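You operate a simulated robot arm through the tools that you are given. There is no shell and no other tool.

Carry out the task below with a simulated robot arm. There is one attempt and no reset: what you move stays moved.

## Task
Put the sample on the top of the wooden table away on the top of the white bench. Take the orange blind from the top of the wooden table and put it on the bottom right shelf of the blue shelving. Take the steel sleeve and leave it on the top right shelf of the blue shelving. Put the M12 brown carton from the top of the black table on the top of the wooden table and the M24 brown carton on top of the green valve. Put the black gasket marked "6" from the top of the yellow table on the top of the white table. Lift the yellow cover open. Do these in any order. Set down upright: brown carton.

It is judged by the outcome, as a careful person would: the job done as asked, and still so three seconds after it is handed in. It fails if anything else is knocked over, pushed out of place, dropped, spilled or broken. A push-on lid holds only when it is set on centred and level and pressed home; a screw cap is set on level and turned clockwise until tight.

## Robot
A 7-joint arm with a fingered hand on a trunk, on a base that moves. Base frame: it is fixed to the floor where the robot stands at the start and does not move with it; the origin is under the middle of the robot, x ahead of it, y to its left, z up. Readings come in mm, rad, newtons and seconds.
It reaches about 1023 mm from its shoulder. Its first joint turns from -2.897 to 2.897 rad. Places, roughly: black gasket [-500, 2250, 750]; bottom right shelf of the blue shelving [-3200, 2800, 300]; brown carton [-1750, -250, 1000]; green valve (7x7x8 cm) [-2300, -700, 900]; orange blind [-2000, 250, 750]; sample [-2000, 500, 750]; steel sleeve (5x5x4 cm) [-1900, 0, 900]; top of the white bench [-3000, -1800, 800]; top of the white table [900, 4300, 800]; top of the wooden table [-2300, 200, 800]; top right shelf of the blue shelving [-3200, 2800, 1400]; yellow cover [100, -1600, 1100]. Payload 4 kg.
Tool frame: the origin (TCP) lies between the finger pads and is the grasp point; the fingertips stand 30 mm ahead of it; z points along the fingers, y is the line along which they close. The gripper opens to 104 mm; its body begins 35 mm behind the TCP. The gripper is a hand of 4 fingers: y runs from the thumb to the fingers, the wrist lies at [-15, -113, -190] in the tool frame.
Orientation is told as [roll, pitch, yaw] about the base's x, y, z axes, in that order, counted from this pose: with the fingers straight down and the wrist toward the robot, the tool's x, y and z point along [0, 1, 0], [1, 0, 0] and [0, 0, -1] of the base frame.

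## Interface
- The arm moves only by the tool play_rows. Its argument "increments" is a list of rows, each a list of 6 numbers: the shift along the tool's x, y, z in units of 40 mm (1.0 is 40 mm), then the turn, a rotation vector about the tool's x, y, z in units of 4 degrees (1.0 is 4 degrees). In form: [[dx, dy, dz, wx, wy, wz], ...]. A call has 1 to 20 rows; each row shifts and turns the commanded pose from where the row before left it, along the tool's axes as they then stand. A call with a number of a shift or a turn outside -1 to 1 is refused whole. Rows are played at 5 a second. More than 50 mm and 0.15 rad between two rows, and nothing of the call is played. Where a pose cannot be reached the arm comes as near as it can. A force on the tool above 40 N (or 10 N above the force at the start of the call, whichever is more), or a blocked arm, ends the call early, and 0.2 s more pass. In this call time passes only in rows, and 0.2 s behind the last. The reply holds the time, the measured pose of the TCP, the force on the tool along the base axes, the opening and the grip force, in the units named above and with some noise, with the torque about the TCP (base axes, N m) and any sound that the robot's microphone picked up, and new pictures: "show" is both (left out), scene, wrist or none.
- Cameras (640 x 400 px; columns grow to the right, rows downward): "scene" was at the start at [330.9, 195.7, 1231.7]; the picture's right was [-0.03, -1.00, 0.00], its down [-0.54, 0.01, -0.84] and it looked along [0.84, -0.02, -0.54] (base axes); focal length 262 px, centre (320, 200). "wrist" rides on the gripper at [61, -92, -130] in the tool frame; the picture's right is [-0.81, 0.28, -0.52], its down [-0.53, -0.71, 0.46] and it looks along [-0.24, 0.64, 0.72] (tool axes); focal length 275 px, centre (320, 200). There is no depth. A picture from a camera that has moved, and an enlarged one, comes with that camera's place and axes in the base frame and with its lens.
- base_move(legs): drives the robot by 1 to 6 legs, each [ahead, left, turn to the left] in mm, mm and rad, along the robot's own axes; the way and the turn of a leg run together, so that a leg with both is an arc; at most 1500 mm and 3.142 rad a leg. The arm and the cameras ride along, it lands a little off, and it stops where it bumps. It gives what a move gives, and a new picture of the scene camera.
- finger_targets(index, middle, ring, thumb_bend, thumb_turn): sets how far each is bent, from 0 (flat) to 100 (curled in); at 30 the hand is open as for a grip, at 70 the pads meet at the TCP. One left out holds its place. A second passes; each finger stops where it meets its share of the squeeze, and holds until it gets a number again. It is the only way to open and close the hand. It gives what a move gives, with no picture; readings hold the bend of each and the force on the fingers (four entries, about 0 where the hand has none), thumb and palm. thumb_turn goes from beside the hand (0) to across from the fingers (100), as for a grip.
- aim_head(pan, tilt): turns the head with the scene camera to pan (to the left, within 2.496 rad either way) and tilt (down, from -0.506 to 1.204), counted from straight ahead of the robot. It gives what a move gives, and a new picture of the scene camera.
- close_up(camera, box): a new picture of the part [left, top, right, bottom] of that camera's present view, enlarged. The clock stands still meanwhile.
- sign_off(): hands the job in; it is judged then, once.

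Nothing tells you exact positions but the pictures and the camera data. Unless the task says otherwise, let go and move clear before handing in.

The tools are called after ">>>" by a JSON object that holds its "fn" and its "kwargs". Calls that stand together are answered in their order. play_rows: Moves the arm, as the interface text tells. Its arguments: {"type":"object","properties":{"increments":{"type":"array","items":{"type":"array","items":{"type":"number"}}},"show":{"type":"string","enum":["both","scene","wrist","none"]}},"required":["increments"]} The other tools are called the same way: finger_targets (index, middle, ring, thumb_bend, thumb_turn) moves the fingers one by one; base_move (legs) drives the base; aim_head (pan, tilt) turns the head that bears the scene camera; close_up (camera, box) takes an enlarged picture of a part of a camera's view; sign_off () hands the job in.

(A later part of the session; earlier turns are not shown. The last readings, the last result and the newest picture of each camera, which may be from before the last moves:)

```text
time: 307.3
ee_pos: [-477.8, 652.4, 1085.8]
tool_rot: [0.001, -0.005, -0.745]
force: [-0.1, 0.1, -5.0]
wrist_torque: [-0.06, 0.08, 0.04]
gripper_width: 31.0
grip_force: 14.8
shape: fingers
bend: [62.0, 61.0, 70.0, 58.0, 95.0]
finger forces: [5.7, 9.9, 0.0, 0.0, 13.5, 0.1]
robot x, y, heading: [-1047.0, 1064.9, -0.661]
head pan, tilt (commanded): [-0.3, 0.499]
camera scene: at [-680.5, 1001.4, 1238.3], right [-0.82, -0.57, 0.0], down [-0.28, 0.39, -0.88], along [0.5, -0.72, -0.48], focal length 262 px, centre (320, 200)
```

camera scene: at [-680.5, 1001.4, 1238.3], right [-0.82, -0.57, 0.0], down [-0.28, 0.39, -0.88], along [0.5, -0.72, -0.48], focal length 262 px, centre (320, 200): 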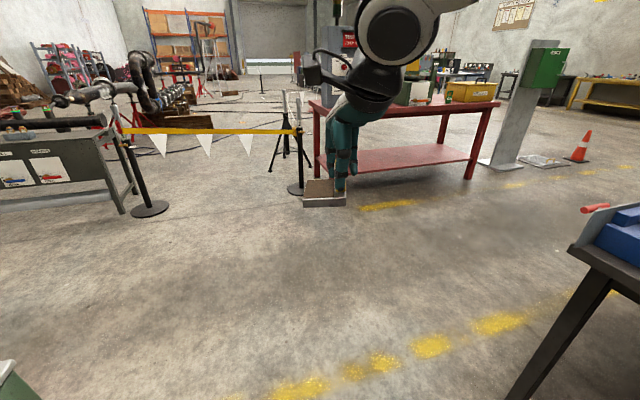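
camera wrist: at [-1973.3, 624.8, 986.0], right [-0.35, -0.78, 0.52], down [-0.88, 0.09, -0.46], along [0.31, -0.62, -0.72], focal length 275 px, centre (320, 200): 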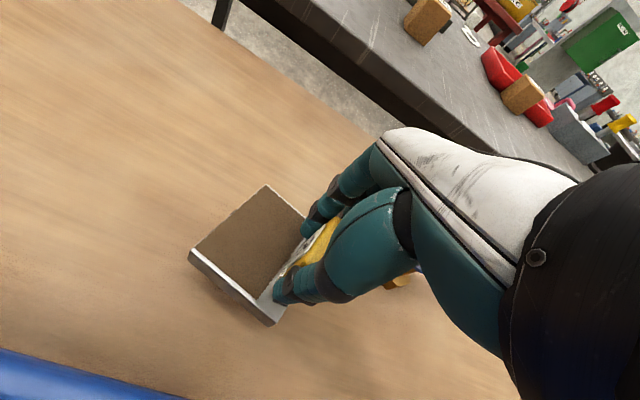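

>>> {"fn": "base_move", "kwargs": {"legs": [[1470, 0, 0.015], [0, -1500, 0], [0, -1400, 0]]}}

>>> {"fn": "base_move", "kwargs": {"legs": [[0, 0, 3.14]]}}

>>> {"fn": "aim_head", "kwargs": {"pan": -0.1, "tilt": 0.35}}

```text
time: 328.2
ee_pos: [-1067.1, -2552.2, 1085.4]
tool_rot: [0.003, -0.004, -0.729]
force: [-0.9, -0.7, -5.4]
wrist_torque: [-0.08, 0.09, 0.01]
gripper_width: 30.7
grip_force: 14.3
shape: fingers
bend: [62.0, 61.0, 70.0, 58.0, 95.0]
finger forces: [5.5, 9.9, 0.1, 0.0, 13.2, 0.0]
robot x, y, heading: [-1640.6, -2151.0, -0.642]
head pan, tilt (commanded): [-0.3, 0.499]
camera scene: at [-1274.4, -2206.9, 1238.3], right [-0.81, -0.59, 0.0], down [-0.28, 0.39, -0.88], along [0.51, -0.71, -0.48], focal length 262 px, centre (320, 200)
```

scene: 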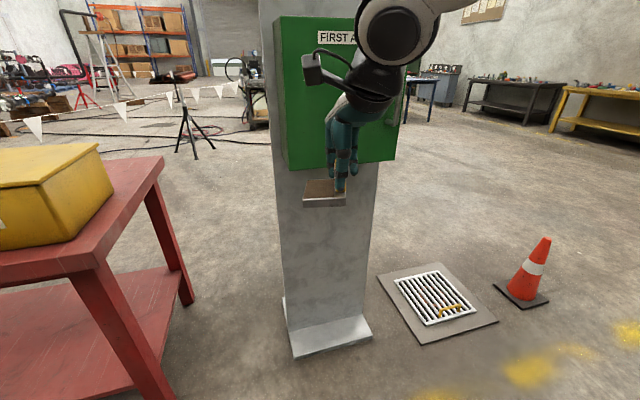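

```text
time: 336.0
ee_pos: [-2220.1, -1746.1, 1085.9]
tool_rot: [0.001, -0.004, 2.42]
force: [0.2, -0.1, -5.0]
wrist_torque: [0.06, -0.09, 0.02]
gripper_width: 28.2
grip_force: 13.5
shape: fingers
bend: [63.0, 61.0, 70.0, 59.0, 95.0]
finger forces: [5.2, 9.5, 0.0, 0.0, 12.2, 0.0]
robot x, y, heading: [-1643.3, -2147.3, 2.506]
head pan, tilt (commanded): [-0.3, 0.499]
camera scene: at [-2006.0, -2093.5, 1238.3], right [0.81, 0.59, 0.0], down [0.28, -0.39, -0.88], along [-0.52, 0.71, -0.48], focal length 262 px, centre (320, 200)
```

scene: 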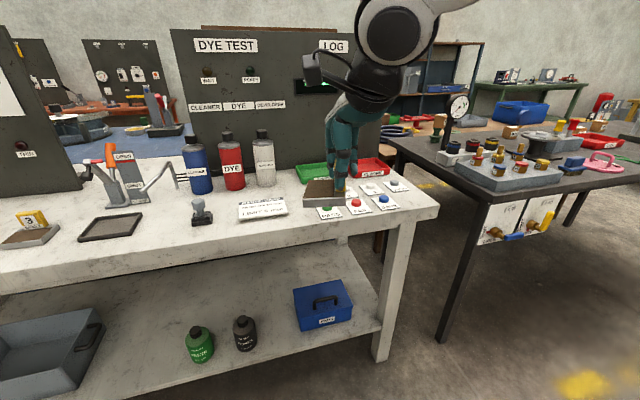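

```text
time: 336.7
ee_pos: [-2219.7, -1746.6, 1084.9]
tool_rot: [0.001, -0.004, 2.421]
force: [-0.4, 0.2, -5.1]
wrist_torque: [0.08, -0.07, 0.01]
gripper_width: 28.1
grip_force: 14.2
shape: fingers
bend: [63.0, 61.0, 70.0, 59.0, 95.0]
finger forces: [5.3, 9.7, 0.0, 0.0, 12.3, 0.0]
robot x, y, heading: [-1644.2, -2147.0, 2.505]
head pan, tilt (commanded): [-0.099, 0.351]
camera scene: at [-2021.0, -2104.3, 1251.9], right [0.67, 0.74, 0.0], down [0.26, -0.23, -0.94], along [-0.7, 0.63, -0.34], focal length 262 px, centre (320, 200)
```

scene: 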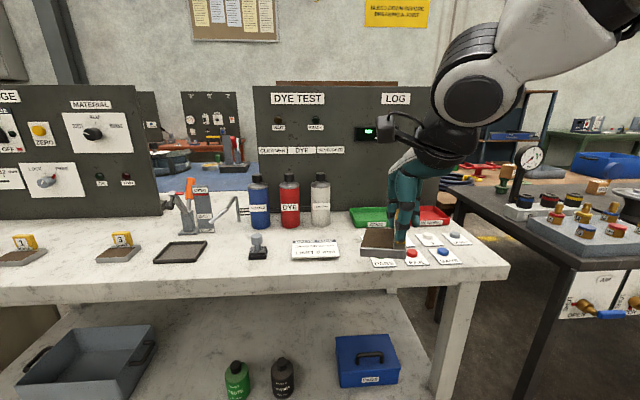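

On the white bench there are samples 1 and 3 with a free gap between them. I strafe left in front of that spot for a closer look.

>>> {"fn": "base_move", "kwargs": {"legs": [[0, 1000, 0]]}}

>>> {"fn": "aim_head", "kwargs": {"pan": -0.2, "tilt": 0.5}}

>>> {"fn": "close_up", "kwargs": {"camera": "wrist", "box": [0, 0, 640, 400]}}

```text
time: 341.9
ee_pos: [-2816.2, -2553.4, 1085.6]
tool_rot: [0.002, -0.006, 2.423]
force: [-0.1, 0.2, -5.5]
wrist_torque: [0.05, -0.09, -0.04]
gripper_width: 27.9
grip_force: 13.7
shape: fingers
bend: [63.0, 61.0, 70.0, 59.0, 95.0]
finger forces: [5.3, 9.8, 0.0, 0.0, 12.2, 0.0]
robot x, y, heading: [-2235.1, -2953.8, 2.504]
head pan, tilt (commanded): [-0.099, 0.351]
camera scene: at [-2616.0, -2911.2, 1252.0], right [0.67, 0.74, 0.0], down [0.26, -0.23, -0.94], along [-0.7, 0.63, -0.34], focal length 262 px, centre (320, 200)
```

scene: 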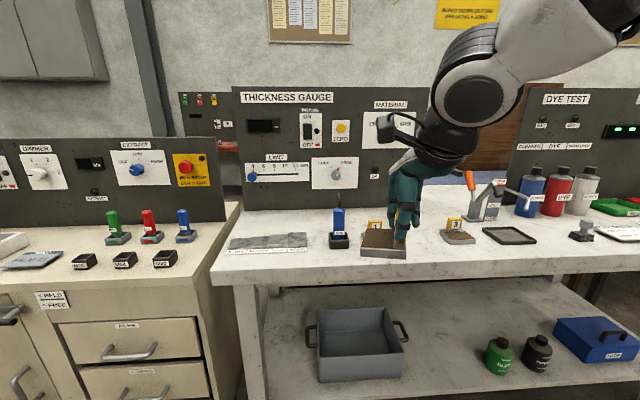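

```text
time: 342.6
ee_pos: [-2815.3, -2551.6, 1086.2]
tool_rot: [0.002, -0.004, 2.423]
force: [0.7, 0.9, -5.5]
wrist_torque: [0.07, -0.06, -0.02]
gripper_width: 27.8
grip_force: 13.9
shape: fingers
bend: [63.0, 61.0, 70.0, 59.0, 95.0]
finger forces: [5.3, 9.7, 0.0, 0.0, 12.2, 0.0]
robot x, y, heading: [-2238.7, -2955.4, 2.507]
head pan, tilt (commanded): [-0.201, 0.499]
camera scene: at [-2608.0, -2906.1, 1238.4], right [0.74, 0.67, 0.0], down [0.32, -0.35, -0.88], along [-0.59, 0.65, -0.48], focal length 262 px, centre (320, 200)
```

scene: 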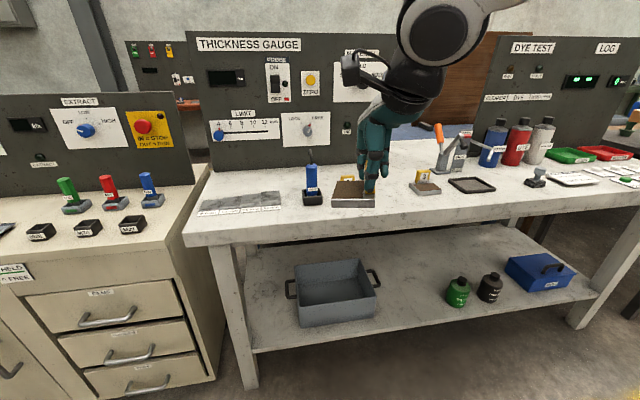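

```text
1.00 times, centred on (320, 200) of wrist (not enlarged: the box is as wide or as high as the picture)
camera zoom: at [-2786.5, -2658.8, 1216.9], right [0.33, 0.79, 0.52], down [0.89, -0.07, -0.46], along [-0.33, 0.61, -0.72], focal length 275 px, centre (320, 200)
```

zoom: 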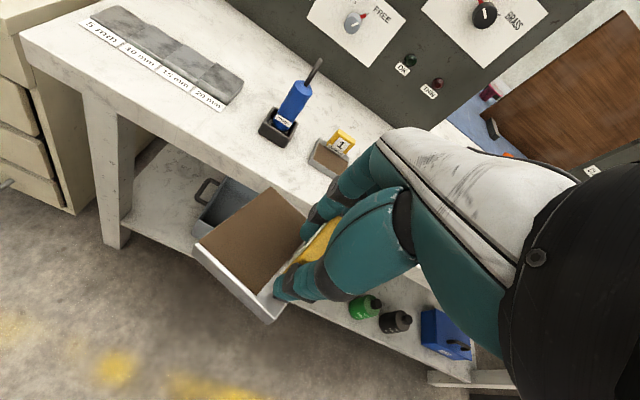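

The gap between samples 1 and 3 is about 190 mm wide, centred near s/n (-3537, -1050). I shift the base right and forward to line up.

>>> {"fn": "base_move", "kwargs": {"legs": [[0, -225, 0], [120, 0, 0]]}}

>>> {"fn": "play_rows", "kwargs": {"increments": [[0, 0.9, 0.2, 0, 0, 0], [0, 0.9, 0.2, 0, 0, 0], [0, 0.9, 0.2, 0, 0, 0], [0, 0.9, 0.2, 0, 0, 0]], "show": "both"}}

```text
time: 345.1
ee_pos: [-2780.1, -2299.5, 1085.6]
tool_rot: [0.002, -0.004, 2.423]
force: [0.0, -0.3, -5.1]
wrist_torque: [0.05, -0.06, -0.01]
gripper_width: 27.9
grip_force: 14.1
shape: fingers
bend: [63.0, 61.0, 70.0, 59.0, 95.0]
finger forces: [5.2, 9.8, 0.0, 0.0, 12.4, 0.1]
robot x, y, heading: [-2200.9, -2698.7, 2.508]
head pan, tilt (commanded): [-0.201, 0.499]
camera scene: at [-2572.3, -2653.4, 1238.3], right [0.74, 0.67, 0.0], down [0.32, -0.36, -0.88], along [-0.59, 0.65, -0.48], focal length 262 px, centre (320, 200)
```

scene: 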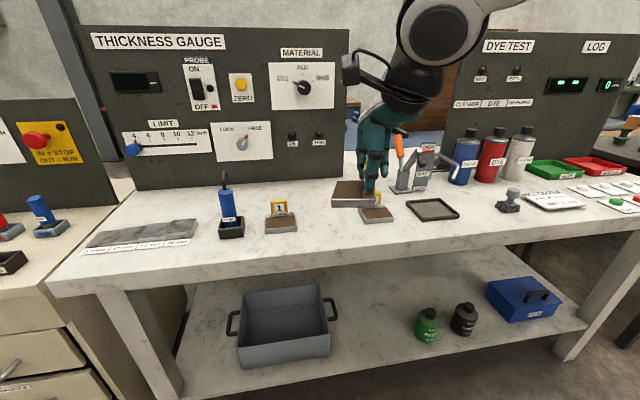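

```text
time: 346.1
ee_pos: [-2889.3, -2206.1, 1056.2]
tool_rot: [0.002, -0.006, 2.424]
force: [0.1, -0.9, -3.6]
wrist_torque: [0.07, -0.06, 0.03]
gripper_width: 27.3
grip_force: 14.3
shape: fingers
bend: [63.0, 61.0, 70.0, 59.0, 95.0]
finger forces: [5.4, 10.2, 0.0, 0.0, 12.7, 0.0]
robot x, y, heading: [-2198.8, -2696.4, 2.499]
head pan, tilt (commanded): [-0.201, 0.499]
camera scene: at [-2572.0, -2653.6, 1238.4], right [0.74, 0.67, 0.0], down [0.32, -0.35, -0.88], along [-0.59, 0.65, -0.48], focal length 262 px, centre (320, 200)
camera wrist: at [-2859.5, -2311.4, 1185.7], right [0.33, 0.79, 0.52], down [0.89, -0.07, -0.46], along [-0.33, 0.61, -0.72], focal length 275 px, centre (320, 200)
```

scene: 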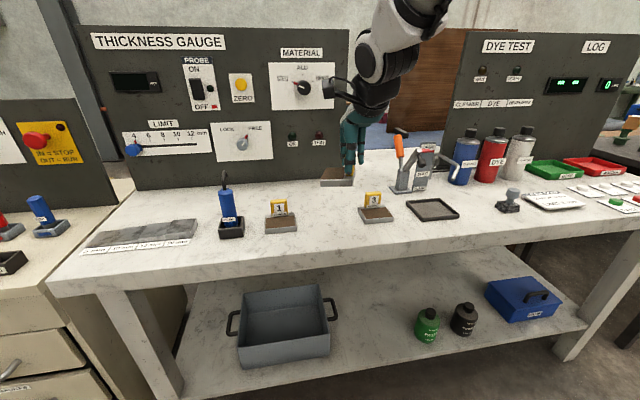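
wrist: 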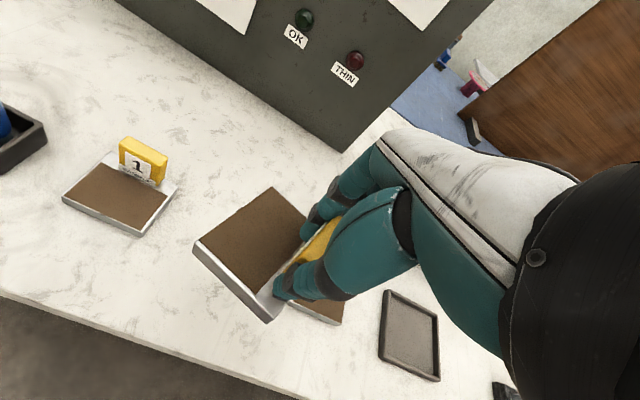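

The held plate is already centred on the gap (s about -3528); I advance 25 mm and lower it.

>>> {"fn": "play_rows", "kwargs": {"increments": [[0, 0.6, 0.7, 0, 0, 0], [0, 0, 0.8, 0, 0, 0], [0, 0, 0.8, 0, 0, 0], [0, 0, 0.5, 0, 0, 0]], "show": "both"}}

>>> {"fn": "close_up", "kwargs": {"camera": "scene", "box": [250, 140, 410, 260]}}

```text
time: 347.1
ee_pos: [-2906.6, -2189.6, 940.6]
tool_rot: [0.002, -0.006, 2.423]
force: [0.0, 0.8, -5.7]
wrist_torque: [0.07, -0.01, 0.02]
gripper_width: 27.3
grip_force: 14.1
shape: fingers
bend: [64.0, 60.0, 70.0, 59.0, 95.0]
finger forces: [5.5, 10.5, 0.1, 0.0, 12.6, 0.0]
robot x, y, heading: [-2199.3, -2701.2, 2.506]
head pan, tilt (commanded): [-0.201, 0.499]
camera scene: at [-2572.1, -2653.4, 1238.3], right [0.74, 0.67, 0.0], down [0.32, -0.36, -0.88], along [-0.59, 0.65, -0.48], focal length 262 px, centre (320, 200)
camera wrist: at [-2877.1, -2295.3, 1072.8], right [0.33, 0.79, 0.52], down [0.89, -0.07, -0.46], along [-0.33, 0.61, -0.72], focal length 275 px, centre (320, 200)
```

scene: 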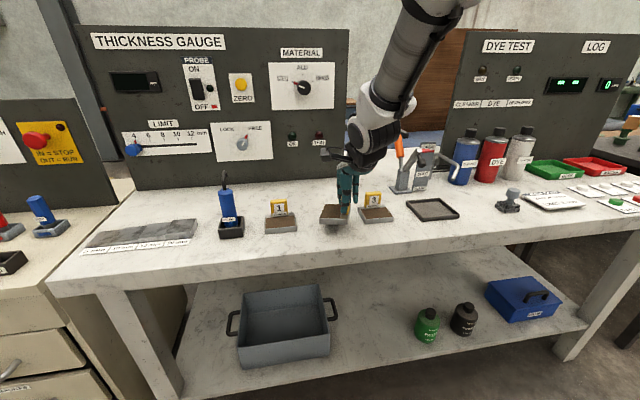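
wrist: 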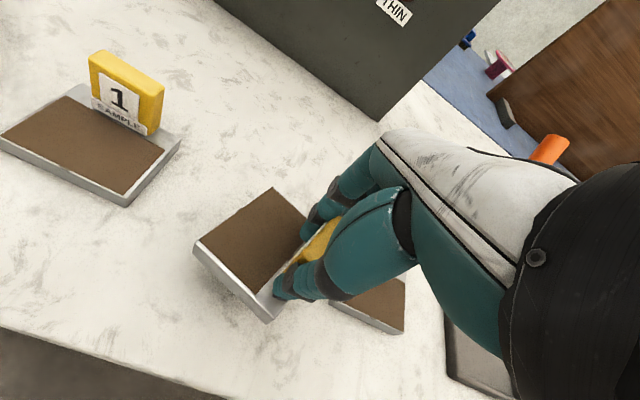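

```text
3.33 times, centred on (330, 200) of scene
camera zoom: at [-2572.1, -2653.4, 1238.3], right [0.74, 0.67, 0.0], down [0.32, -0.36, -0.88], along [-0.59, 0.65, -0.48], focal length 872 px, centre (287, 200)
```

zoom: 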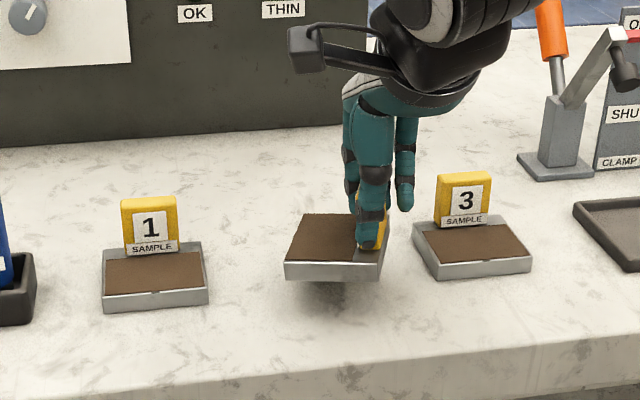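

>>> {"fn": "play_rows", "kwargs": {"increments": [[0.45, 0, 0.2, 0, 0, 0], [0, 0, 0.2, 0, 0, 0]], "show": "none"}}

>>> {"fn": "play_rows", "kwargs": {"increments": [[0, 0, 0.12, 0, 0, 0], [0, 0, 0.12, 0, 0, 0]], "show": "none"}}

>>> {"fn": "close_up", "kwargs": {"camera": "scene", "box": [250, 140, 410, 260]}}

```text
time: 347.8
ee_pos: [-2918.2, -2202.9, 924.3]
tool_rot: [0.003, -0.005, 2.423]
force: [0.4, 0.5, -6.0]
wrist_torque: [0.05, -0.08, -0.02]
gripper_width: 27.3
grip_force: 14.3
shape: fingers
bend: [64.0, 60.0, 70.0, 59.0, 95.0]
finger forces: [5.4, 10.4, 0.1, 0.0, 12.5, 0.0]
robot x, y, heading: [-2197.9, -2700.9, 2.51]
head pan, tilt (commanded): [-0.201, 0.499]
```

```text
time: 348.4
ee_pos: [-2919.1, -2203.2, 916.4]
tool_rot: [0.0, -0.002, 2.422]
force: [0.4, 0.1, -5.2]
wrist_torque: [0.03, -0.02, 0.01]
gripper_width: 26.9
grip_force: 14.5
shape: fingers
bend: [64.0, 60.0, 70.0, 59.0, 95.0]
finger forces: [5.5, 10.5, 0.0, 0.0, 12.6, 0.1]
robot x, y, heading: [-2199.8, -2701.3, 2.507]
head pan, tilt (commanded): [-0.201, 0.499]
```

```text
3.33 times, centred on (330, 200) of scene
camera zoom: at [-2572.3, -2653.4, 1238.3], right [0.74, 0.67, 0.0], down [0.32, -0.36, -0.88], along [-0.59, 0.65, -0.48], focal length 872 px, centre (287, 200)
```

zoom: 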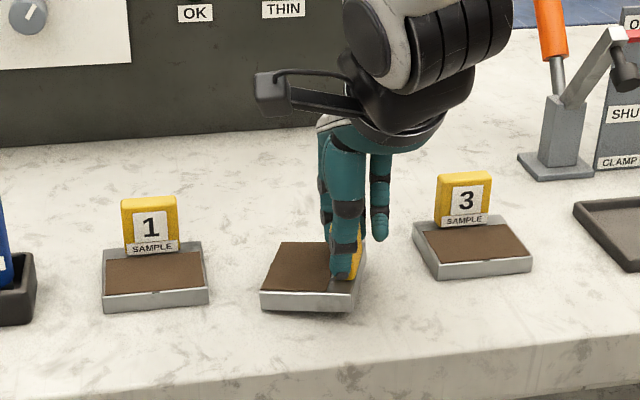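

Almost touching the bench; I continue in small steps until contact.

>>> {"fn": "play_rows", "kwargs": {"increments": [[0, 0, 0.1, 0, 0, 0], [0, 0, 0.1, 0, 0, 0]], "show": "none"}}

>>> {"fn": "play_rows", "kwargs": {"increments": [[0, 0, 0.08, 0, 0, 0]], "show": "none"}}

>>> {"fn": "close_up", "kwargs": {"camera": "scene", "box": [250, 140, 410, 260]}}

```text
time: 348.9
ee_pos: [-2918.5, -2201.7, 909.2]
tool_rot: [0.001, -0.005, 2.423]
force: [1.5, 0.3, -2.4]
wrist_torque: [0.06, 0.11, -0.04]
gripper_width: 26.5
grip_force: 13.9
shape: fingers
bend: [64.0, 60.0, 70.0, 59.0, 95.0]
finger forces: [4.3, 10.4, 0.1, 0.0, 13.0, 0.0]
robot x, y, heading: [-2198.9, -2698.8, 2.505]
head pan, tilt (commanded): [-0.201, 0.499]
```

```text
time: 349.4
ee_pos: [-2918.6, -2202.6, 907.3]
tool_rot: [0.003, -0.007, 2.422]
force: [1.7, -1.2, 8.7]
wrist_torque: [0.07, 0.08, 0.03]
gripper_width: 26.2
grip_force: 15.5
shape: fingers
bend: [64.0, 60.0, 70.0, 59.0, 95.0]
finger forces: [4.9, 11.3, 0.0, 0.1, 15.4, 0.0]
robot x, y, heading: [-2196.7, -2699.7, 2.504]
head pan, tilt (commanded): [-0.201, 0.499]
```

```text
3.33 times, centred on (330, 200) of scene
camera zoom: at [-2571.8, -2653.7, 1238.5], right [0.74, 0.67, 0.0], down [0.32, -0.35, -0.88], along [-0.59, 0.65, -0.48], focal length 872 px, centre (287, 200)
```

zoom: 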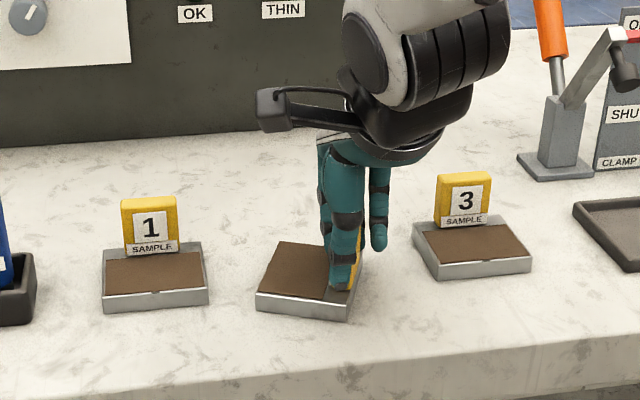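

>>> {"fn": "finger_targets", "kwargs": {"index": 54, "middle": 52, "ring": 54, "thumb_bend": 51}}

>>> {"fn": "finger_targets", "kwargs": {"index": 40, "middle": 40, "ring": 40, "thumb_bend": 40}}

>>> {"fn": "play_rows", "kwargs": {"increments": [[0, 0, -0.4, 0, 0, 0], [0, 0, -0.8, 0, 0, 0], [0, 0, -1, 0, 0, 0], [0, -0.5, -1, 0, 0, 0], [0, -1, -0.5, 0, 0, 0], [0, -1, -0.4, 0, 0, 0]], "show": "scene"}}

>>> {"fn": "close_up", "kwargs": {"camera": "scene", "box": [250, 140, 410, 260]}}

```text
time: 350.4
ee_pos: [-2918.6, -2203.2, 905.0]
tool_rot: [0.003, -0.003, 2.423]
force: [0.0, -0.4, 0.0]
wrist_torque: [0.05, -0.01, -0.01]
gripper_width: 45.1
grip_force: 0.0
shape: fingers
bend: [54.0, 52.0, 54.0, 51.0, 97.0]
finger forces: [0.0, 0.0, 0.1, 0.1, 0.0, 0.1]
robot x, y, heading: [-2201.2, -2703.3, 2.503]
head pan, tilt (commanded): [-0.201, 0.499]
```

```text
time: 351.4
ee_pos: [-2919.0, -2201.7, 905.6]
tool_rot: [0.002, -0.006, 2.421]
force: [-0.7, -0.3, 0.6]
wrist_torque: [-0.02, -0.04, 0.01]
gripper_width: 77.6
grip_force: 0.1
shape: fingers
bend: [40.0, 40.0, 40.0, 40.0, 97.0]
finger forces: [0.0, 0.0, 0.0, 0.0, 0.0, 0.0]
robot x, y, heading: [-2199.1, -2703.0, 2.5]
head pan, tilt (commanded): [-0.201, 0.499]
```

```text
time: 352.8
ee_pos: [-2842.3, -2269.1, 1069.4]
tool_rot: [0.001, -0.005, 2.422]
force: [0.2, 0.2, 0.2]
wrist_torque: [-0.03, -0.04, -0.01]
gripper_width: 77.6
grip_force: 0.1
shape: fingers
bend: [40.0, 40.0, 40.0, 40.0, 97.0]
finger forces: [0.0, 0.0, 0.0, 0.0, 0.0, 0.1]
robot x, y, heading: [-2199.0, -2700.1, 2.503]
head pan, tilt (commanded): [-0.201, 0.499]
camera scene: at [-2572.5, -2653.4, 1238.3], right [0.74, 0.67, 0.0], down [0.32, -0.36, -0.88], along [-0.59, 0.65, -0.48], focal length 262 px, centre (320, 200)
```

scene: 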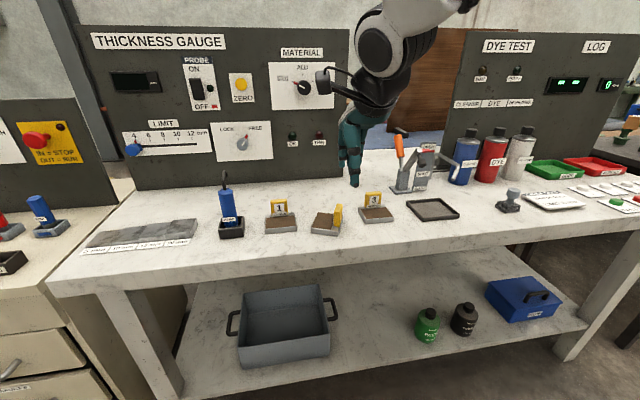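

```text
3.33 times, centred on (330, 200) of scene
camera zoom: at [-2572.5, -2653.4, 1238.3], right [0.74, 0.67, 0.0], down [0.32, -0.36, -0.88], along [-0.59, 0.65, -0.48], focal length 872 px, centre (287, 200)
```

zoom: 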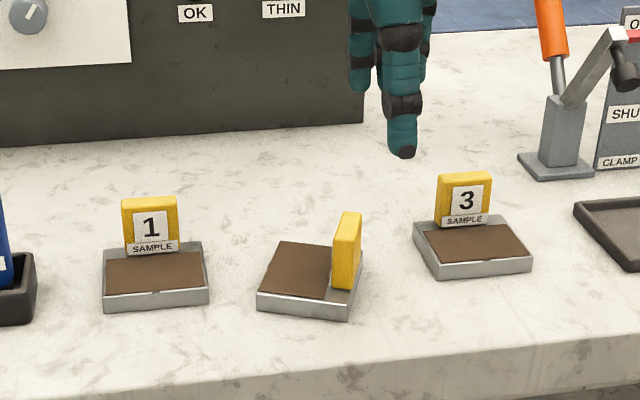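

Sample 2 stands between samples 1 and 3 on the white bench. Next I go back along the aisle to the M12 carton.

>>> {"fn": "play_rows", "kwargs": {"increments": [[0, -0.9, -0.8, 0, 0, -0.4], [0, -0.9, -0.8, 0, 0, -0.4], [0, -0.9, -0.8, 0, 0, -0.4], [0, -0.9, -0.8, 0, 0, 0]], "show": "none"}}

>>> {"fn": "base_move", "kwargs": {"legs": [[-80, 0, 0], [0, -1500, 0], [0, -680, 0], [340, 0, 0]]}}

>>> {"fn": "finger_targets", "kwargs": {"index": 30, "middle": 30, "ring": 30, "thumb_bend": 30}}

>>> {"fn": "close_up", "kwargs": {"camera": "wrist", "box": [0, 0, 640, 400]}}

```text
time: 353.8
ee_pos: [-2730.3, -2359.4, 1196.8]
tool_rot: [-0.001, -0.005, 2.507]
force: [-0.4, 0.1, -0.4]
wrist_torque: [0.01, -0.04, 0.01]
gripper_width: 78.0
grip_force: 0.1
shape: fingers
bend: [40.0, 40.0, 40.0, 40.0, 97.0]
finger forces: [0.0, 0.0, 0.1, 0.0, 0.1, 0.0]
robot x, y, heading: [-2195.0, -2702.0, 2.509]
head pan, tilt (commanded): [-0.201, 0.499]
```

```text
time: 367.1
ee_pos: [-1630.4, -437.4, 1197.2]
tool_rot: [0.002, -0.005, 2.504]
force: [0.2, 0.3, -0.3]
wrist_torque: [0.0, 0.0, -0.01]
gripper_width: 77.7
grip_force: 0.1
shape: fingers
bend: [40.0, 40.0, 40.0, 40.0, 97.0]
finger forces: [0.1, 0.1, 0.0, 0.0, 0.0, 0.0]
robot x, y, heading: [-1103.3, -782.0, 2.501]
head pan, tilt (commanded): [-0.201, 0.499]
camera scene: at [-1473.8, -732.6, 1238.4], right [0.74, 0.67, 0.0], down [0.32, -0.36, -0.88], along [-0.59, 0.65, -0.48], focal length 262 px, centre (320, 200)
```

scene: 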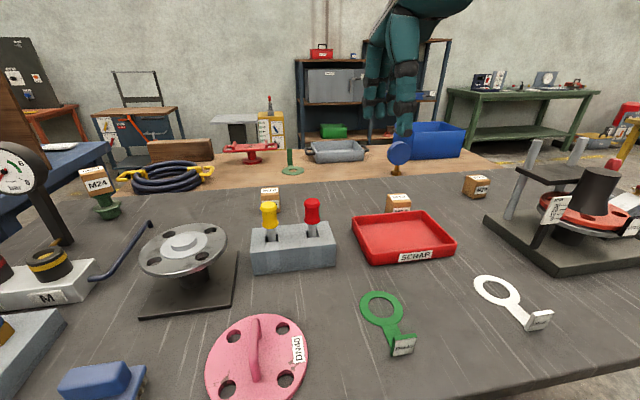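

```text
time: 368.1
ee_pos: [-1629.9, -437.5, 1196.3]
tool_rot: [0.001, -0.007, 2.502]
force: [0.5, 1.1, 0.6]
wrist_torque: [0.0, 0.01, 0.0]
gripper_width: 102.6
grip_force: 0.1
shape: fingers
bend: [30.0, 30.0, 30.0, 30.0, 97.0]
finger forces: [0.0, 0.0, 0.0, 0.0, 0.0, 0.0]
robot x, y, heading: [-1102.2, -778.9, 2.503]
head pan, tilt (commanded): [-0.201, 0.499]
```

```text
1.00 times, centred on (320, 200) of wrist (not enlarged: the box is as wide or as high as the picture)
camera zoom: at [-1593.0, -540.7, 1327.7], right [0.27, 0.81, 0.52], down [0.89, 0.0, -0.46], along [-0.37, 0.58, -0.72], focal length 275 px, centre (320, 200)
```

zoom: 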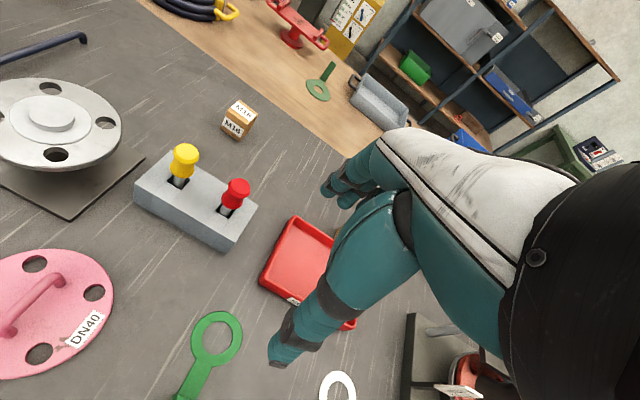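

>>> {"fn": "play_rows", "kwargs": {"increments": [[0, 0, 0, 0, 0, -1], [0, 0, 0, 0, 0, -1], [0, 0, 0, 0, 0, -1], [0, 0, 0, 0, 0, -1], [0, 0, 0, 0, 0, -1], [0, 0, 0, 0, 0, -1], [0, 0, 0, 0, 0, -1], [0, 0, 0, 0, 0, -1], [0, 0, 0, 0, 0, -1], [0, 0, 0, 0, 0, -1], [0, 0, 0, 0, 0, -1], [0, 0, 0, 0, 0, -1], [0, 0, 0, 0, 0, -1], [0, 0, 0, 0, 0, -1], [0, 0, 0, 0, 0, -1], [0, 0, 0, 0, 0, -1], [0, 0, 0, 0, 0, -1], [0, 0, 0, 0, 0, -1], [0, 0, 0, 0, 0, -1], [0, 0, 0, 0, 0, -1]], "show": "both"}}

```text
time: 372.3
ee_pos: [-1629.4, -436.8, 1196.3]
tool_rot: [-0.006, -0.003, -2.382]
force: [0.0, -0.4, 0.7]
wrist_torque: [-0.02, 0.01, 0.02]
gripper_width: 102.6
grip_force: 0.1
shape: fingers
bend: [30.0, 30.0, 30.0, 30.0, 97.0]
finger forces: [0.1, 0.0, 0.0, 0.0, 0.1, 0.0]
robot x, y, heading: [-1100.7, -787.0, 2.504]
head pan, tilt (commanded): [-0.201, 0.499]
camera scene: at [-1473.8, -732.6, 1238.4], right [0.74, 0.67, 0.0], down [0.32, -0.36, -0.88], along [-0.59, 0.65, -0.48], focal length 262 px, centre (320, 200)
camera wrist: at [-1521.5, -418.2, 1327.5], right [-0.75, 0.4, 0.52], down [0.15, 0.88, -0.45], along [-0.64, -0.26, -0.72], focal length 275 px, centre (320, 200)
```

scene: 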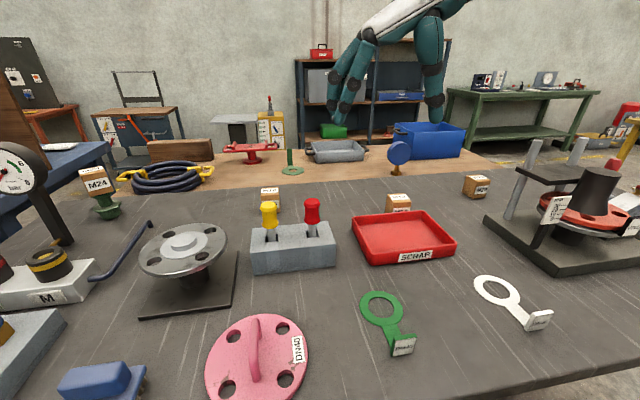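
wrist: 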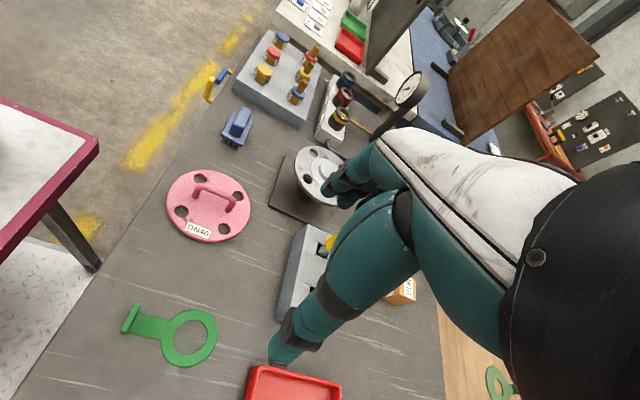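

The hand can yaw to close along the table. I finish the turn and move above M12.

>>> {"fn": "play_rows", "kwargs": {"increments": [[0, 0, 0, 0, 0, -0.97], [0, 0, 0, 0, 0, -0.97], [0, 0, 0, 0, 0, -0.97], [-0.72, -0.53, 0.3, 0, 0, 0], [-0.72, -0.53, 0.3, 0, 0, 0], [-0.72, -0.53, 0.3, 0, 0, 0], [-0.72, -0.53, 0.3, 0, 0, 0], [-0.72, -0.53, 0.3, 0, 0, 0], [-0.72, -0.53, 0.3, 0, 0, 0], [-0.72, -0.53, 0.3, 0, 0, 0], [-0.72, -0.53, 0.3, 0, 0, 0], [-0.72, -0.53, 0.3, 0, 0, 0]], "show": "both"}}

>>> {"fn": "close_up", "kwargs": {"camera": "wrist", "box": [180, 180, 360, 360]}}

>>> {"fn": "close_up", "kwargs": {"camera": "scene", "box": [340, 60, 500, 270]}}

```text
time: 374.9
ee_pos: [-1733.9, -132.9, 1090.3]
tool_rot: [-0.006, -0.003, -2.183]
force: [-0.9, 0.0, 0.3]
wrist_torque: [0.07, -0.01, -0.02]
gripper_width: 102.8
grip_force: 0.1
shape: fingers
bend: [30.0, 30.0, 30.0, 30.0, 97.0]
finger forces: [0.0, 0.0, 0.0, 0.0, 0.0, 0.0]
robot x, y, heading: [-1102.7, -782.5, 2.503]
head pan, tilt (commanded): [-0.201, 0.499]
camera scene: at [-1473.8, -733.1, 1238.4], right [0.74, 0.67, 0.0], down [0.32, -0.36, -0.88], along [-0.59, 0.65, -0.48], focal length 262 px, centre (320, 200)
camera wrist: at [-1631.3, -92.5, 1221.0], right [-0.82, 0.24, 0.52], down [-0.03, 0.89, -0.45], along [-0.57, -0.39, -0.72], focal length 275 px, centre (320, 200)
```

scene: 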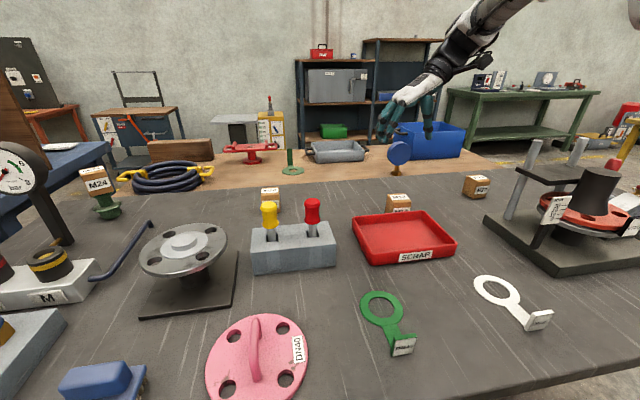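
wrist: 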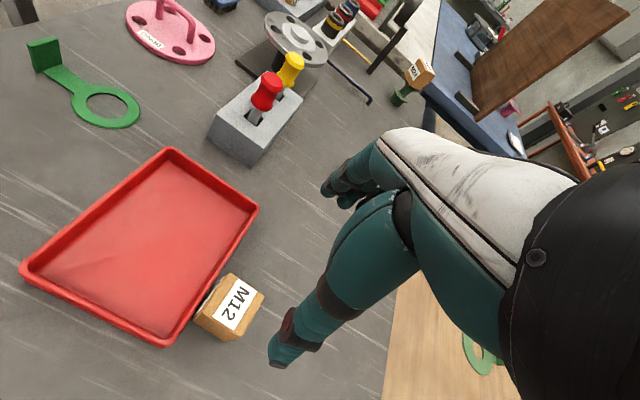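

```text
2.22 times, centred on (270, 270) of wrist
camera zoom: at [-1631.3, -92.5, 1221.0], right [-0.82, 0.24, 0.52], down [-0.03, 0.89, -0.45], along [-0.57, -0.39, -0.72], focal length 612 px, centre (431, 44)
```

zoom: 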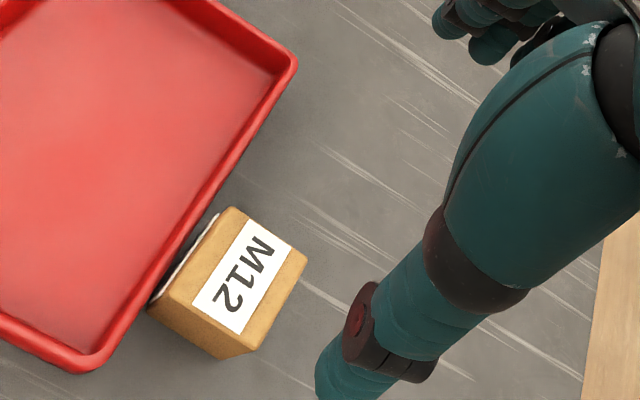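

```text
1.90 times, centred on (420, 165) of scene
camera zoom: at [-1473.8, -733.1, 1238.4], right [0.74, 0.67, 0.0], down [0.32, -0.36, -0.88], along [-0.59, 0.65, -0.48], focal length 498 px, centre (130, 267)
```

zoom: 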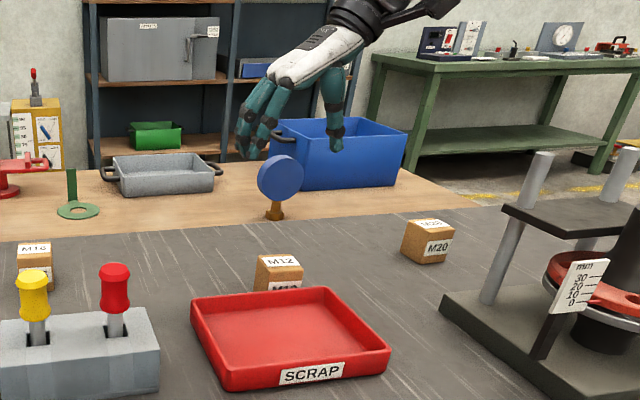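

M12's front is only a few millimetres from the tray rim, so I grip it along the table's length and shift the hand about 12 mm away from the tray. Descending now.

>>> {"fn": "play_rows", "kwargs": {"increments": [[-0.22, -0.14, 0.9, 0, 0, 0], [0, 0, 0.9, 0, 0, 0], [0, 0, 0.9, 0, 0, 0], [0, 0, 0.9, 0, 0, 0], [0, 0, 0.6, 0, 0, 0]], "show": "both"}}

>>> {"fn": "close_up", "kwargs": {"camera": "wrist", "box": [180, 180, 400, 380]}}

>>> {"fn": "close_up", "kwargs": {"camera": "scene", "box": [340, 120, 460, 240]}}

```text
time: 376.1
ee_pos: [-1739.0, -124.1, 922.5]
tool_rot: [-0.005, 0.0, -2.181]
force: [-0.5, 0.1, -1.0]
wrist_torque: [0.01, -0.03, -0.02]
gripper_width: 102.8
grip_force: 0.1
shape: fingers
bend: [30.0, 30.0, 30.0, 30.0, 97.0]
finger forces: [0.0, 0.1, 0.0, 0.1, 0.0, 0.0]
robot x, y, heading: [-1104.1, -785.6, 2.504]
head pan, tilt (commanded): [-0.201, 0.499]
camera scene: at [-1473.8, -732.7, 1238.4], right [0.74, 0.67, 0.0], down [0.32, -0.36, -0.88], along [-0.59, 0.65, -0.48], focal length 262 px, centre (320, 200)
camera wrist: at [-1635.6, -83.2, 1054.0], right [-0.82, 0.24, 0.52], down [-0.03, 0.89, -0.45], along [-0.57, -0.39, -0.72], focal length 275 px, centre (320, 200)
```

scene: 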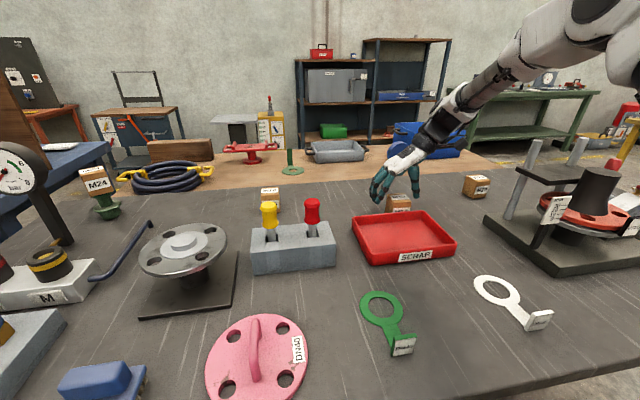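
wrist: 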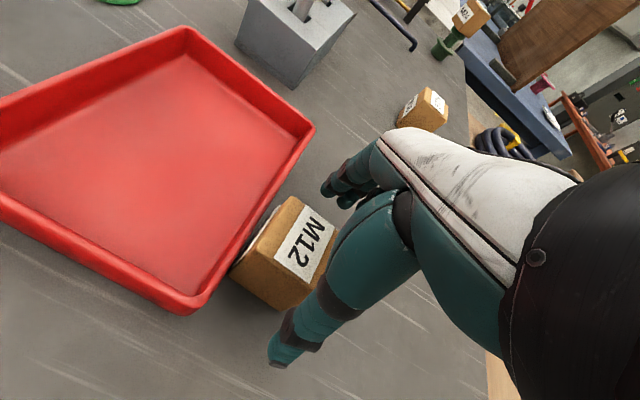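

```text
2.00 times, centred on (290, 280) of wrist
camera zoom: at [-1635.6, -83.2, 1054.0], right [-0.82, 0.24, 0.52], down [-0.03, 0.89, -0.45], along [-0.57, -0.39, -0.72], focal length 551 px, centre (380, 40)
```

zoom: 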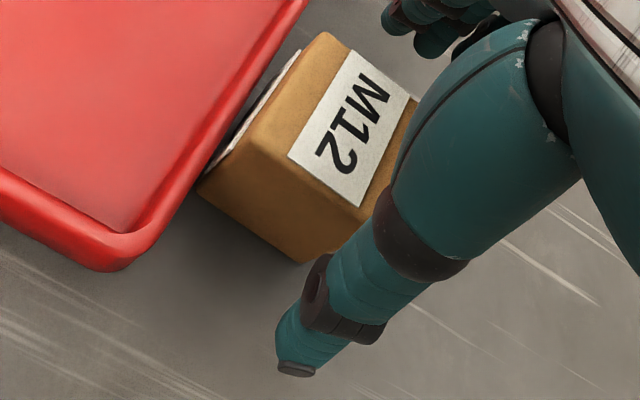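

```text
3.33 times, centred on (400, 180) of scene
camera zoom: at [-1473.8, -732.7, 1238.4], right [0.74, 0.67, 0.0], down [0.32, -0.36, -0.88], along [-0.59, 0.65, -0.48], focal length 872 px, centre (53, 267)
```

zoom: 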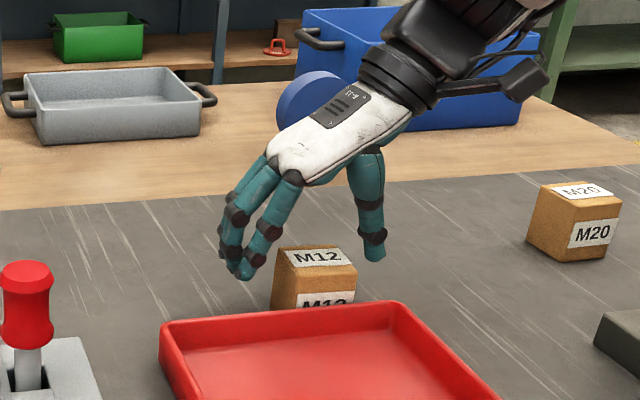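

>>> {"fn": "play_rows", "kwargs": {"increments": [[0, 0, 0.3, 0, 0, 0], [0, 0, 0.2, 0, 0, 0]], "show": "none"}}

>>> {"fn": "finger_targets", "kwargs": {"index": 50, "middle": 50, "ring": 50, "thumb_bend": 50}}

>>> {"fn": "close_up", "kwargs": {"camera": "scene", "box": [340, 120, 460, 240]}}

>>> {"fn": "close_up", "kwargs": {"camera": "wrist", "box": [180, 180, 400, 380]}}

```text
time: 376.7
ee_pos: [-1739.7, -124.0, 901.7]
tool_rot: [-0.005, -0.001, -2.183]
force: [-0.9, 0.6, -0.2]
wrist_torque: [0.05, -0.04, 0.03]
gripper_width: 102.8
grip_force: 0.0
shape: fingers
bend: [30.0, 30.0, 30.0, 30.0, 97.0]
finger forces: [0.0, 0.0, 0.0, 0.0, 0.0, 0.1]
robot x, y, heading: [-1101.9, -784.0, 2.505]
head pan, tilt (commanded): [-0.201, 0.499]
```

```text
time: 377.7
ee_pos: [-1739.7, -122.4, 901.9]
tool_rot: [-0.006, -0.001, -2.182]
force: [-0.2, -0.9, 0.2]
wrist_torque: [0.02, 0.04, 0.0]
gripper_width: 52.5
grip_force: 0.0
shape: fingers
bend: [50.0, 50.0, 50.0, 50.0, 97.0]
finger forces: [0.0, 0.1, 0.0, 0.0, 0.0, 0.0]
robot x, y, heading: [-1103.7, -780.9, 2.506]
head pan, tilt (commanded): [-0.201, 0.499]
```

```text
3.33 times, centred on (400, 180) of scene
camera zoom: at [-1473.8, -732.6, 1238.4], right [0.74, 0.67, 0.0], down [0.32, -0.36, -0.88], along [-0.59, 0.65, -0.48], focal length 872 px, centre (53, 267)
```

zoom: 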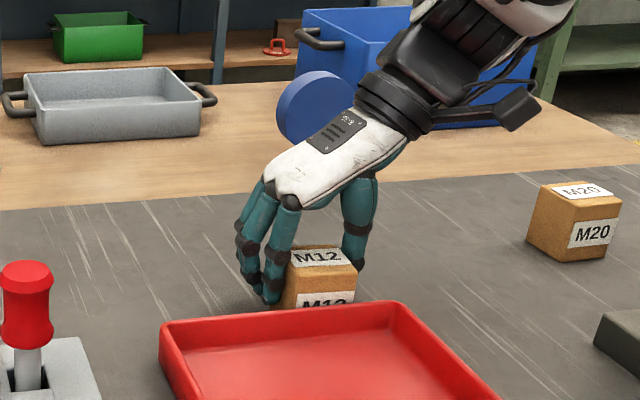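

```text
2.00 times, centred on (290, 280) of wrist
camera zoom: at [-1635.8, -82.2, 1033.4], right [-0.82, 0.24, 0.52], down [-0.03, 0.89, -0.45], along [-0.57, -0.39, -0.72], focal length 551 px, centre (380, 40)
```

zoom: 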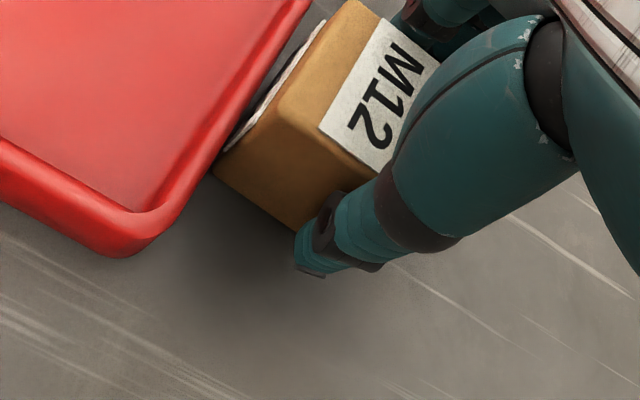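

>>> {"fn": "finger_targets", "kwargs": {"index": 64, "middle": 64, "ring": 64, "thumb_bend": 62}}

>>> {"fn": "close_up", "kwargs": {"camera": "scene", "box": [340, 120, 460, 240]}}

```text
time: 378.7
ee_pos: [-1739.5, -123.2, 902.9]
tool_rot: [-0.006, -0.002, -2.182]
force: [-1.3, -2.4, 1.5]
wrist_torque: [-0.14, 0.17, -0.01]
gripper_width: 46.4
grip_force: 12.7
shape: fingers
bend: [54.0, 57.0, 64.0, 53.0, 96.0]
finger forces: [7.5, 6.3, 0.0, 0.1, 11.9, 0.0]
robot x, y, heading: [-1102.9, -780.4, 2.501]
head pan, tilt (commanded): [-0.201, 0.499]
```

```text
3.33 times, centred on (400, 180) of scene
camera zoom: at [-1473.8, -732.7, 1238.4], right [0.74, 0.67, 0.0], down [0.32, -0.36, -0.88], along [-0.59, 0.65, -0.48], focal length 872 px, centre (53, 267)
```

zoom: 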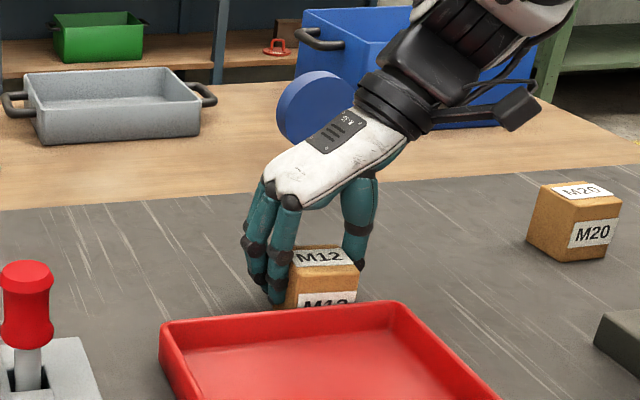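

M12 is gripped. I lift straight up.

>>> {"fn": "play_rows", "kwargs": {"increments": [[0, 0, -0.4, 0, 0, 0], [0, 0, -0.6, 0, 0, 0], [0, 0, -0.9, 0, 0, 0], [0, 0, -0.9, 0, 0, 0], [0, 0, -0.9, 0, 0, 0], [0, 0, -0.9, 0, 0, 0], [0, 0, -0.9, 0, 0, 0]], "show": "both"}}

```text
time: 380.3
ee_pos: [-1736.3, -123.0, 1122.2]
tool_rot: [-0.004, -0.002, -2.183]
force: [-0.2, 0.2, -3.9]
wrist_torque: [-0.03, 0.03, -0.01]
gripper_width: 46.3
grip_force: 12.6
shape: fingers
bend: [54.0, 58.0, 64.0, 53.0, 96.0]
finger forces: [6.9, 5.4, 0.0, 0.1, 12.3, 0.0]
robot x, y, heading: [-1100.9, -779.6, 2.5]
head pan, tilt (commanded): [-0.201, 0.499]
camera scene: at [-1474.0, -732.4, 1238.3], right [0.74, 0.67, 0.0], down [0.32, -0.36, -0.88], along [-0.59, 0.65, -0.48], focal length 262 px, centre (320, 200)
camera wrist: at [-1634.1, -81.1, 1254.0], right [-0.82, 0.24, 0.52], down [-0.03, 0.89, -0.45], along [-0.57, -0.39, -0.72], focal length 275 px, centre (320, 200)
```

scene: 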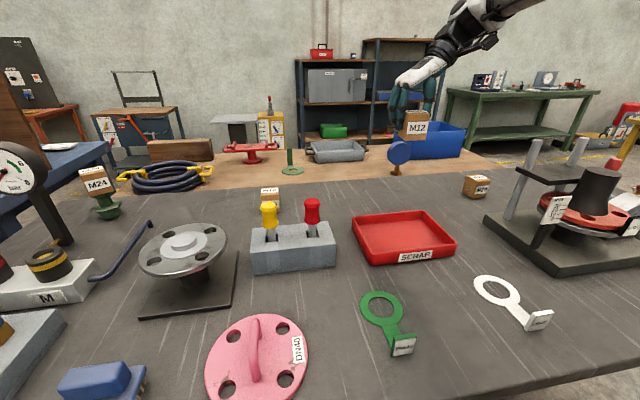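
wrist: 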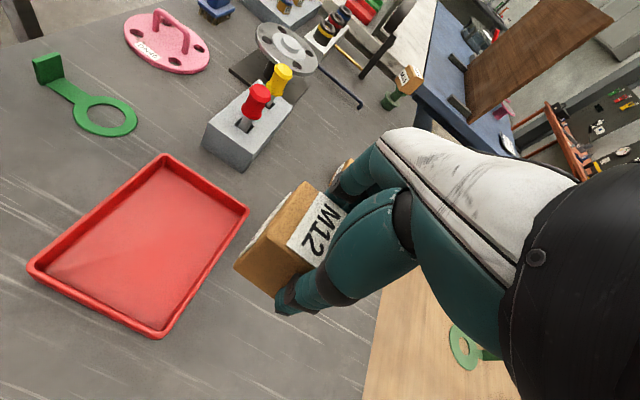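

M12 is lifted cleanly. The wooden table cannot be reached from here, so I retract and drive around to its right end.

>>> {"fn": "play_rows", "kwargs": {"increments": [[0.92, 0, -0.25, 0, 0, 0], [0.92, 0, -0.25, 0, 0, 0], [0.92, 0, -0.25, 0, 0, 0], [0.92, 0, -0.25, 0, 0, 0], [0.92, 0, -0.25, 0, 0, 0], [0.92, 0, -0.25, 0, 0, 0]], "show": "none"}}

>>> {"fn": "base_move", "kwargs": {"legs": [[-420, 0, 0], [0, -1500, 0], [0, -60, 0], [1480, 0, 0]]}}

```text
time: 381.7
ee_pos: [-1555.3, -250.7, 1181.4]
tool_rot: [-0.003, -0.001, -2.181]
force: [-0.4, 0.3, -3.5]
wrist_torque: [-0.06, 0.04, 0.0]
gripper_width: 46.4
grip_force: 11.9
shape: fingers
bend: [54.0, 58.0, 64.0, 53.0, 96.0]
finger forces: [6.9, 5.3, 0.1, 0.0, 12.1, 0.0]
robot x, y, heading: [-1101.4, -779.6, 2.503]
head pan, tilt (commanded): [-0.201, 0.499]
```

```text
time: 398.8
ee_pos: [-1505.6, 1619.4, 1180.3]
tool_rot: [-0.004, -0.001, -2.168]
force: [0.5, -0.1, -3.2]
wrist_torque: [0.04, 0.02, -0.02]
gripper_width: 46.5
grip_force: 12.2
shape: fingers
bend: [54.0, 58.0, 64.0, 53.0, 96.0]
finger forces: [6.9, 5.4, 0.0, 0.1, 12.1, 0.0]
robot x, y, heading: [-1048.4, 1094.8, 2.512]
head pan, tilt (commanded): [-0.201, 0.499]
camera scene: at [-1417.3, 1137.8, 1238.3], right [0.74, 0.68, 0.0], down [0.32, -0.35, -0.88], along [-0.59, 0.65, -0.48], focal length 262 px, centre (320, 200)
```

scene: 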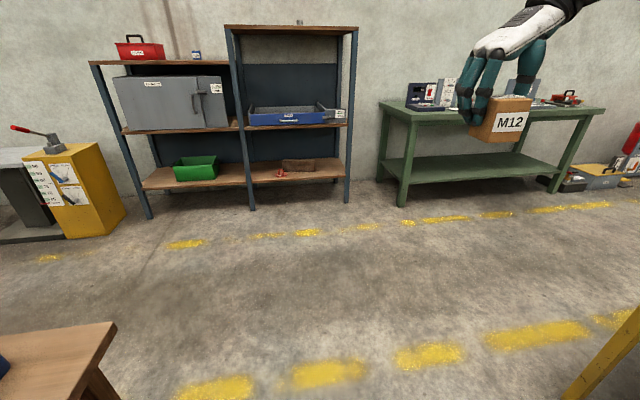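

The sleeve on the top shelf and the blind on the bottom shelf are visible and in place. I turn left to face the wooden table's end.

>>> {"fn": "base_move", "kwargs": {"legs": [[0, 0, 1.557]]}}

>>> {"fn": "aim_head", "kwargs": {"pan": -0.3, "tilt": 0.5}}

>>> {"fn": "close_up", "kwargs": {"camera": "wrist", "box": [0, 0, 640, 400]}}

```text
time: 403.0
ee_pos: [-1572.0, 633.8, 1181.0]
tool_rot: [-0.006, -0.002, -0.6]
force: [0.3, -0.5, -2.6]
wrist_torque: [-0.05, 0.02, 0.03]
gripper_width: 45.9
grip_force: 12.1
shape: fingers
bend: [54.0, 58.0, 64.0, 53.0, 96.0]
finger forces: [6.9, 5.2, 0.1, 0.0, 11.9, 0.0]
robot x, y, heading: [-1049.6, 1094.8, -2.202]
head pan, tilt (commanded): [-0.201, 0.499]
camera scene: at [-1090.5, 718.1, 1238.3], right [-0.68, 0.74, 0.0], down [0.35, 0.32, -0.88], along [-0.65, -0.59, -0.48], focal length 262 px, centre (320, 200)
```

scene: 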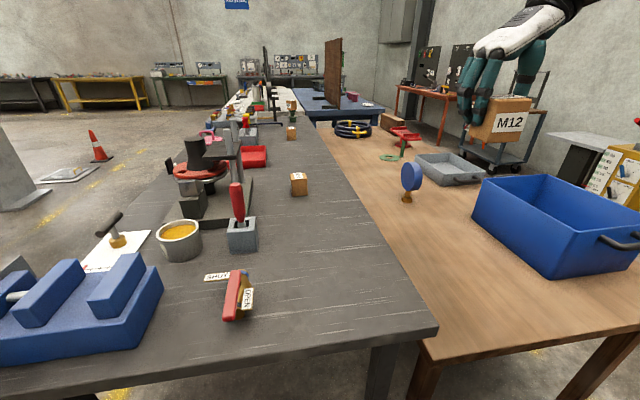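

```text
time: 403.6
ee_pos: [-1571.7, 633.8, 1181.4]
tool_rot: [-0.006, -0.002, -0.6]
force: [0.2, -0.1, -2.7]
wrist_torque: [-0.03, -0.01, -0.02]
gripper_width: 46.3
grip_force: 12.0
shape: fingers
bend: [54.0, 58.0, 64.0, 53.0, 96.0]
finger forces: [6.7, 5.2, 0.0, 0.0, 12.0, 0.0]
robot x, y, heading: [-1045.2, 1095.1, -2.199]
head pan, tilt (commanded): [-0.3, 0.499]
camera scene: at [-1096.3, 725.1, 1238.3], right [-0.6, 0.8, 0.0], down [0.38, 0.29, -0.88], along [-0.7, -0.53, -0.48], focal length 262 px, centre (320, 200)
```

scene: 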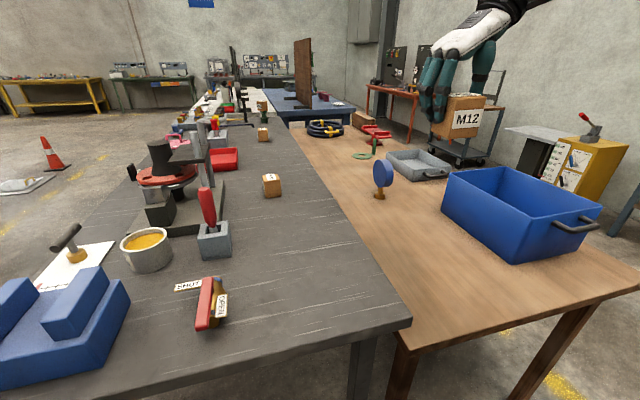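

```text
1.00 times, centred on (320, 200) of wrist (not enlarged: the box is as wide or as high as the picture)
camera zoom: at [-1612.9, 737.6, 1312.2], right [-0.23, -0.82, 0.52], down [-0.89, -0.04, -0.45], along [0.39, -0.57, -0.72], focal length 275 px, centre (320, 200)
```

zoom: 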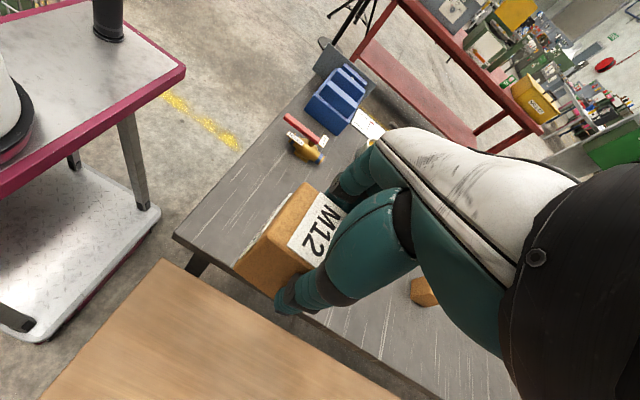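

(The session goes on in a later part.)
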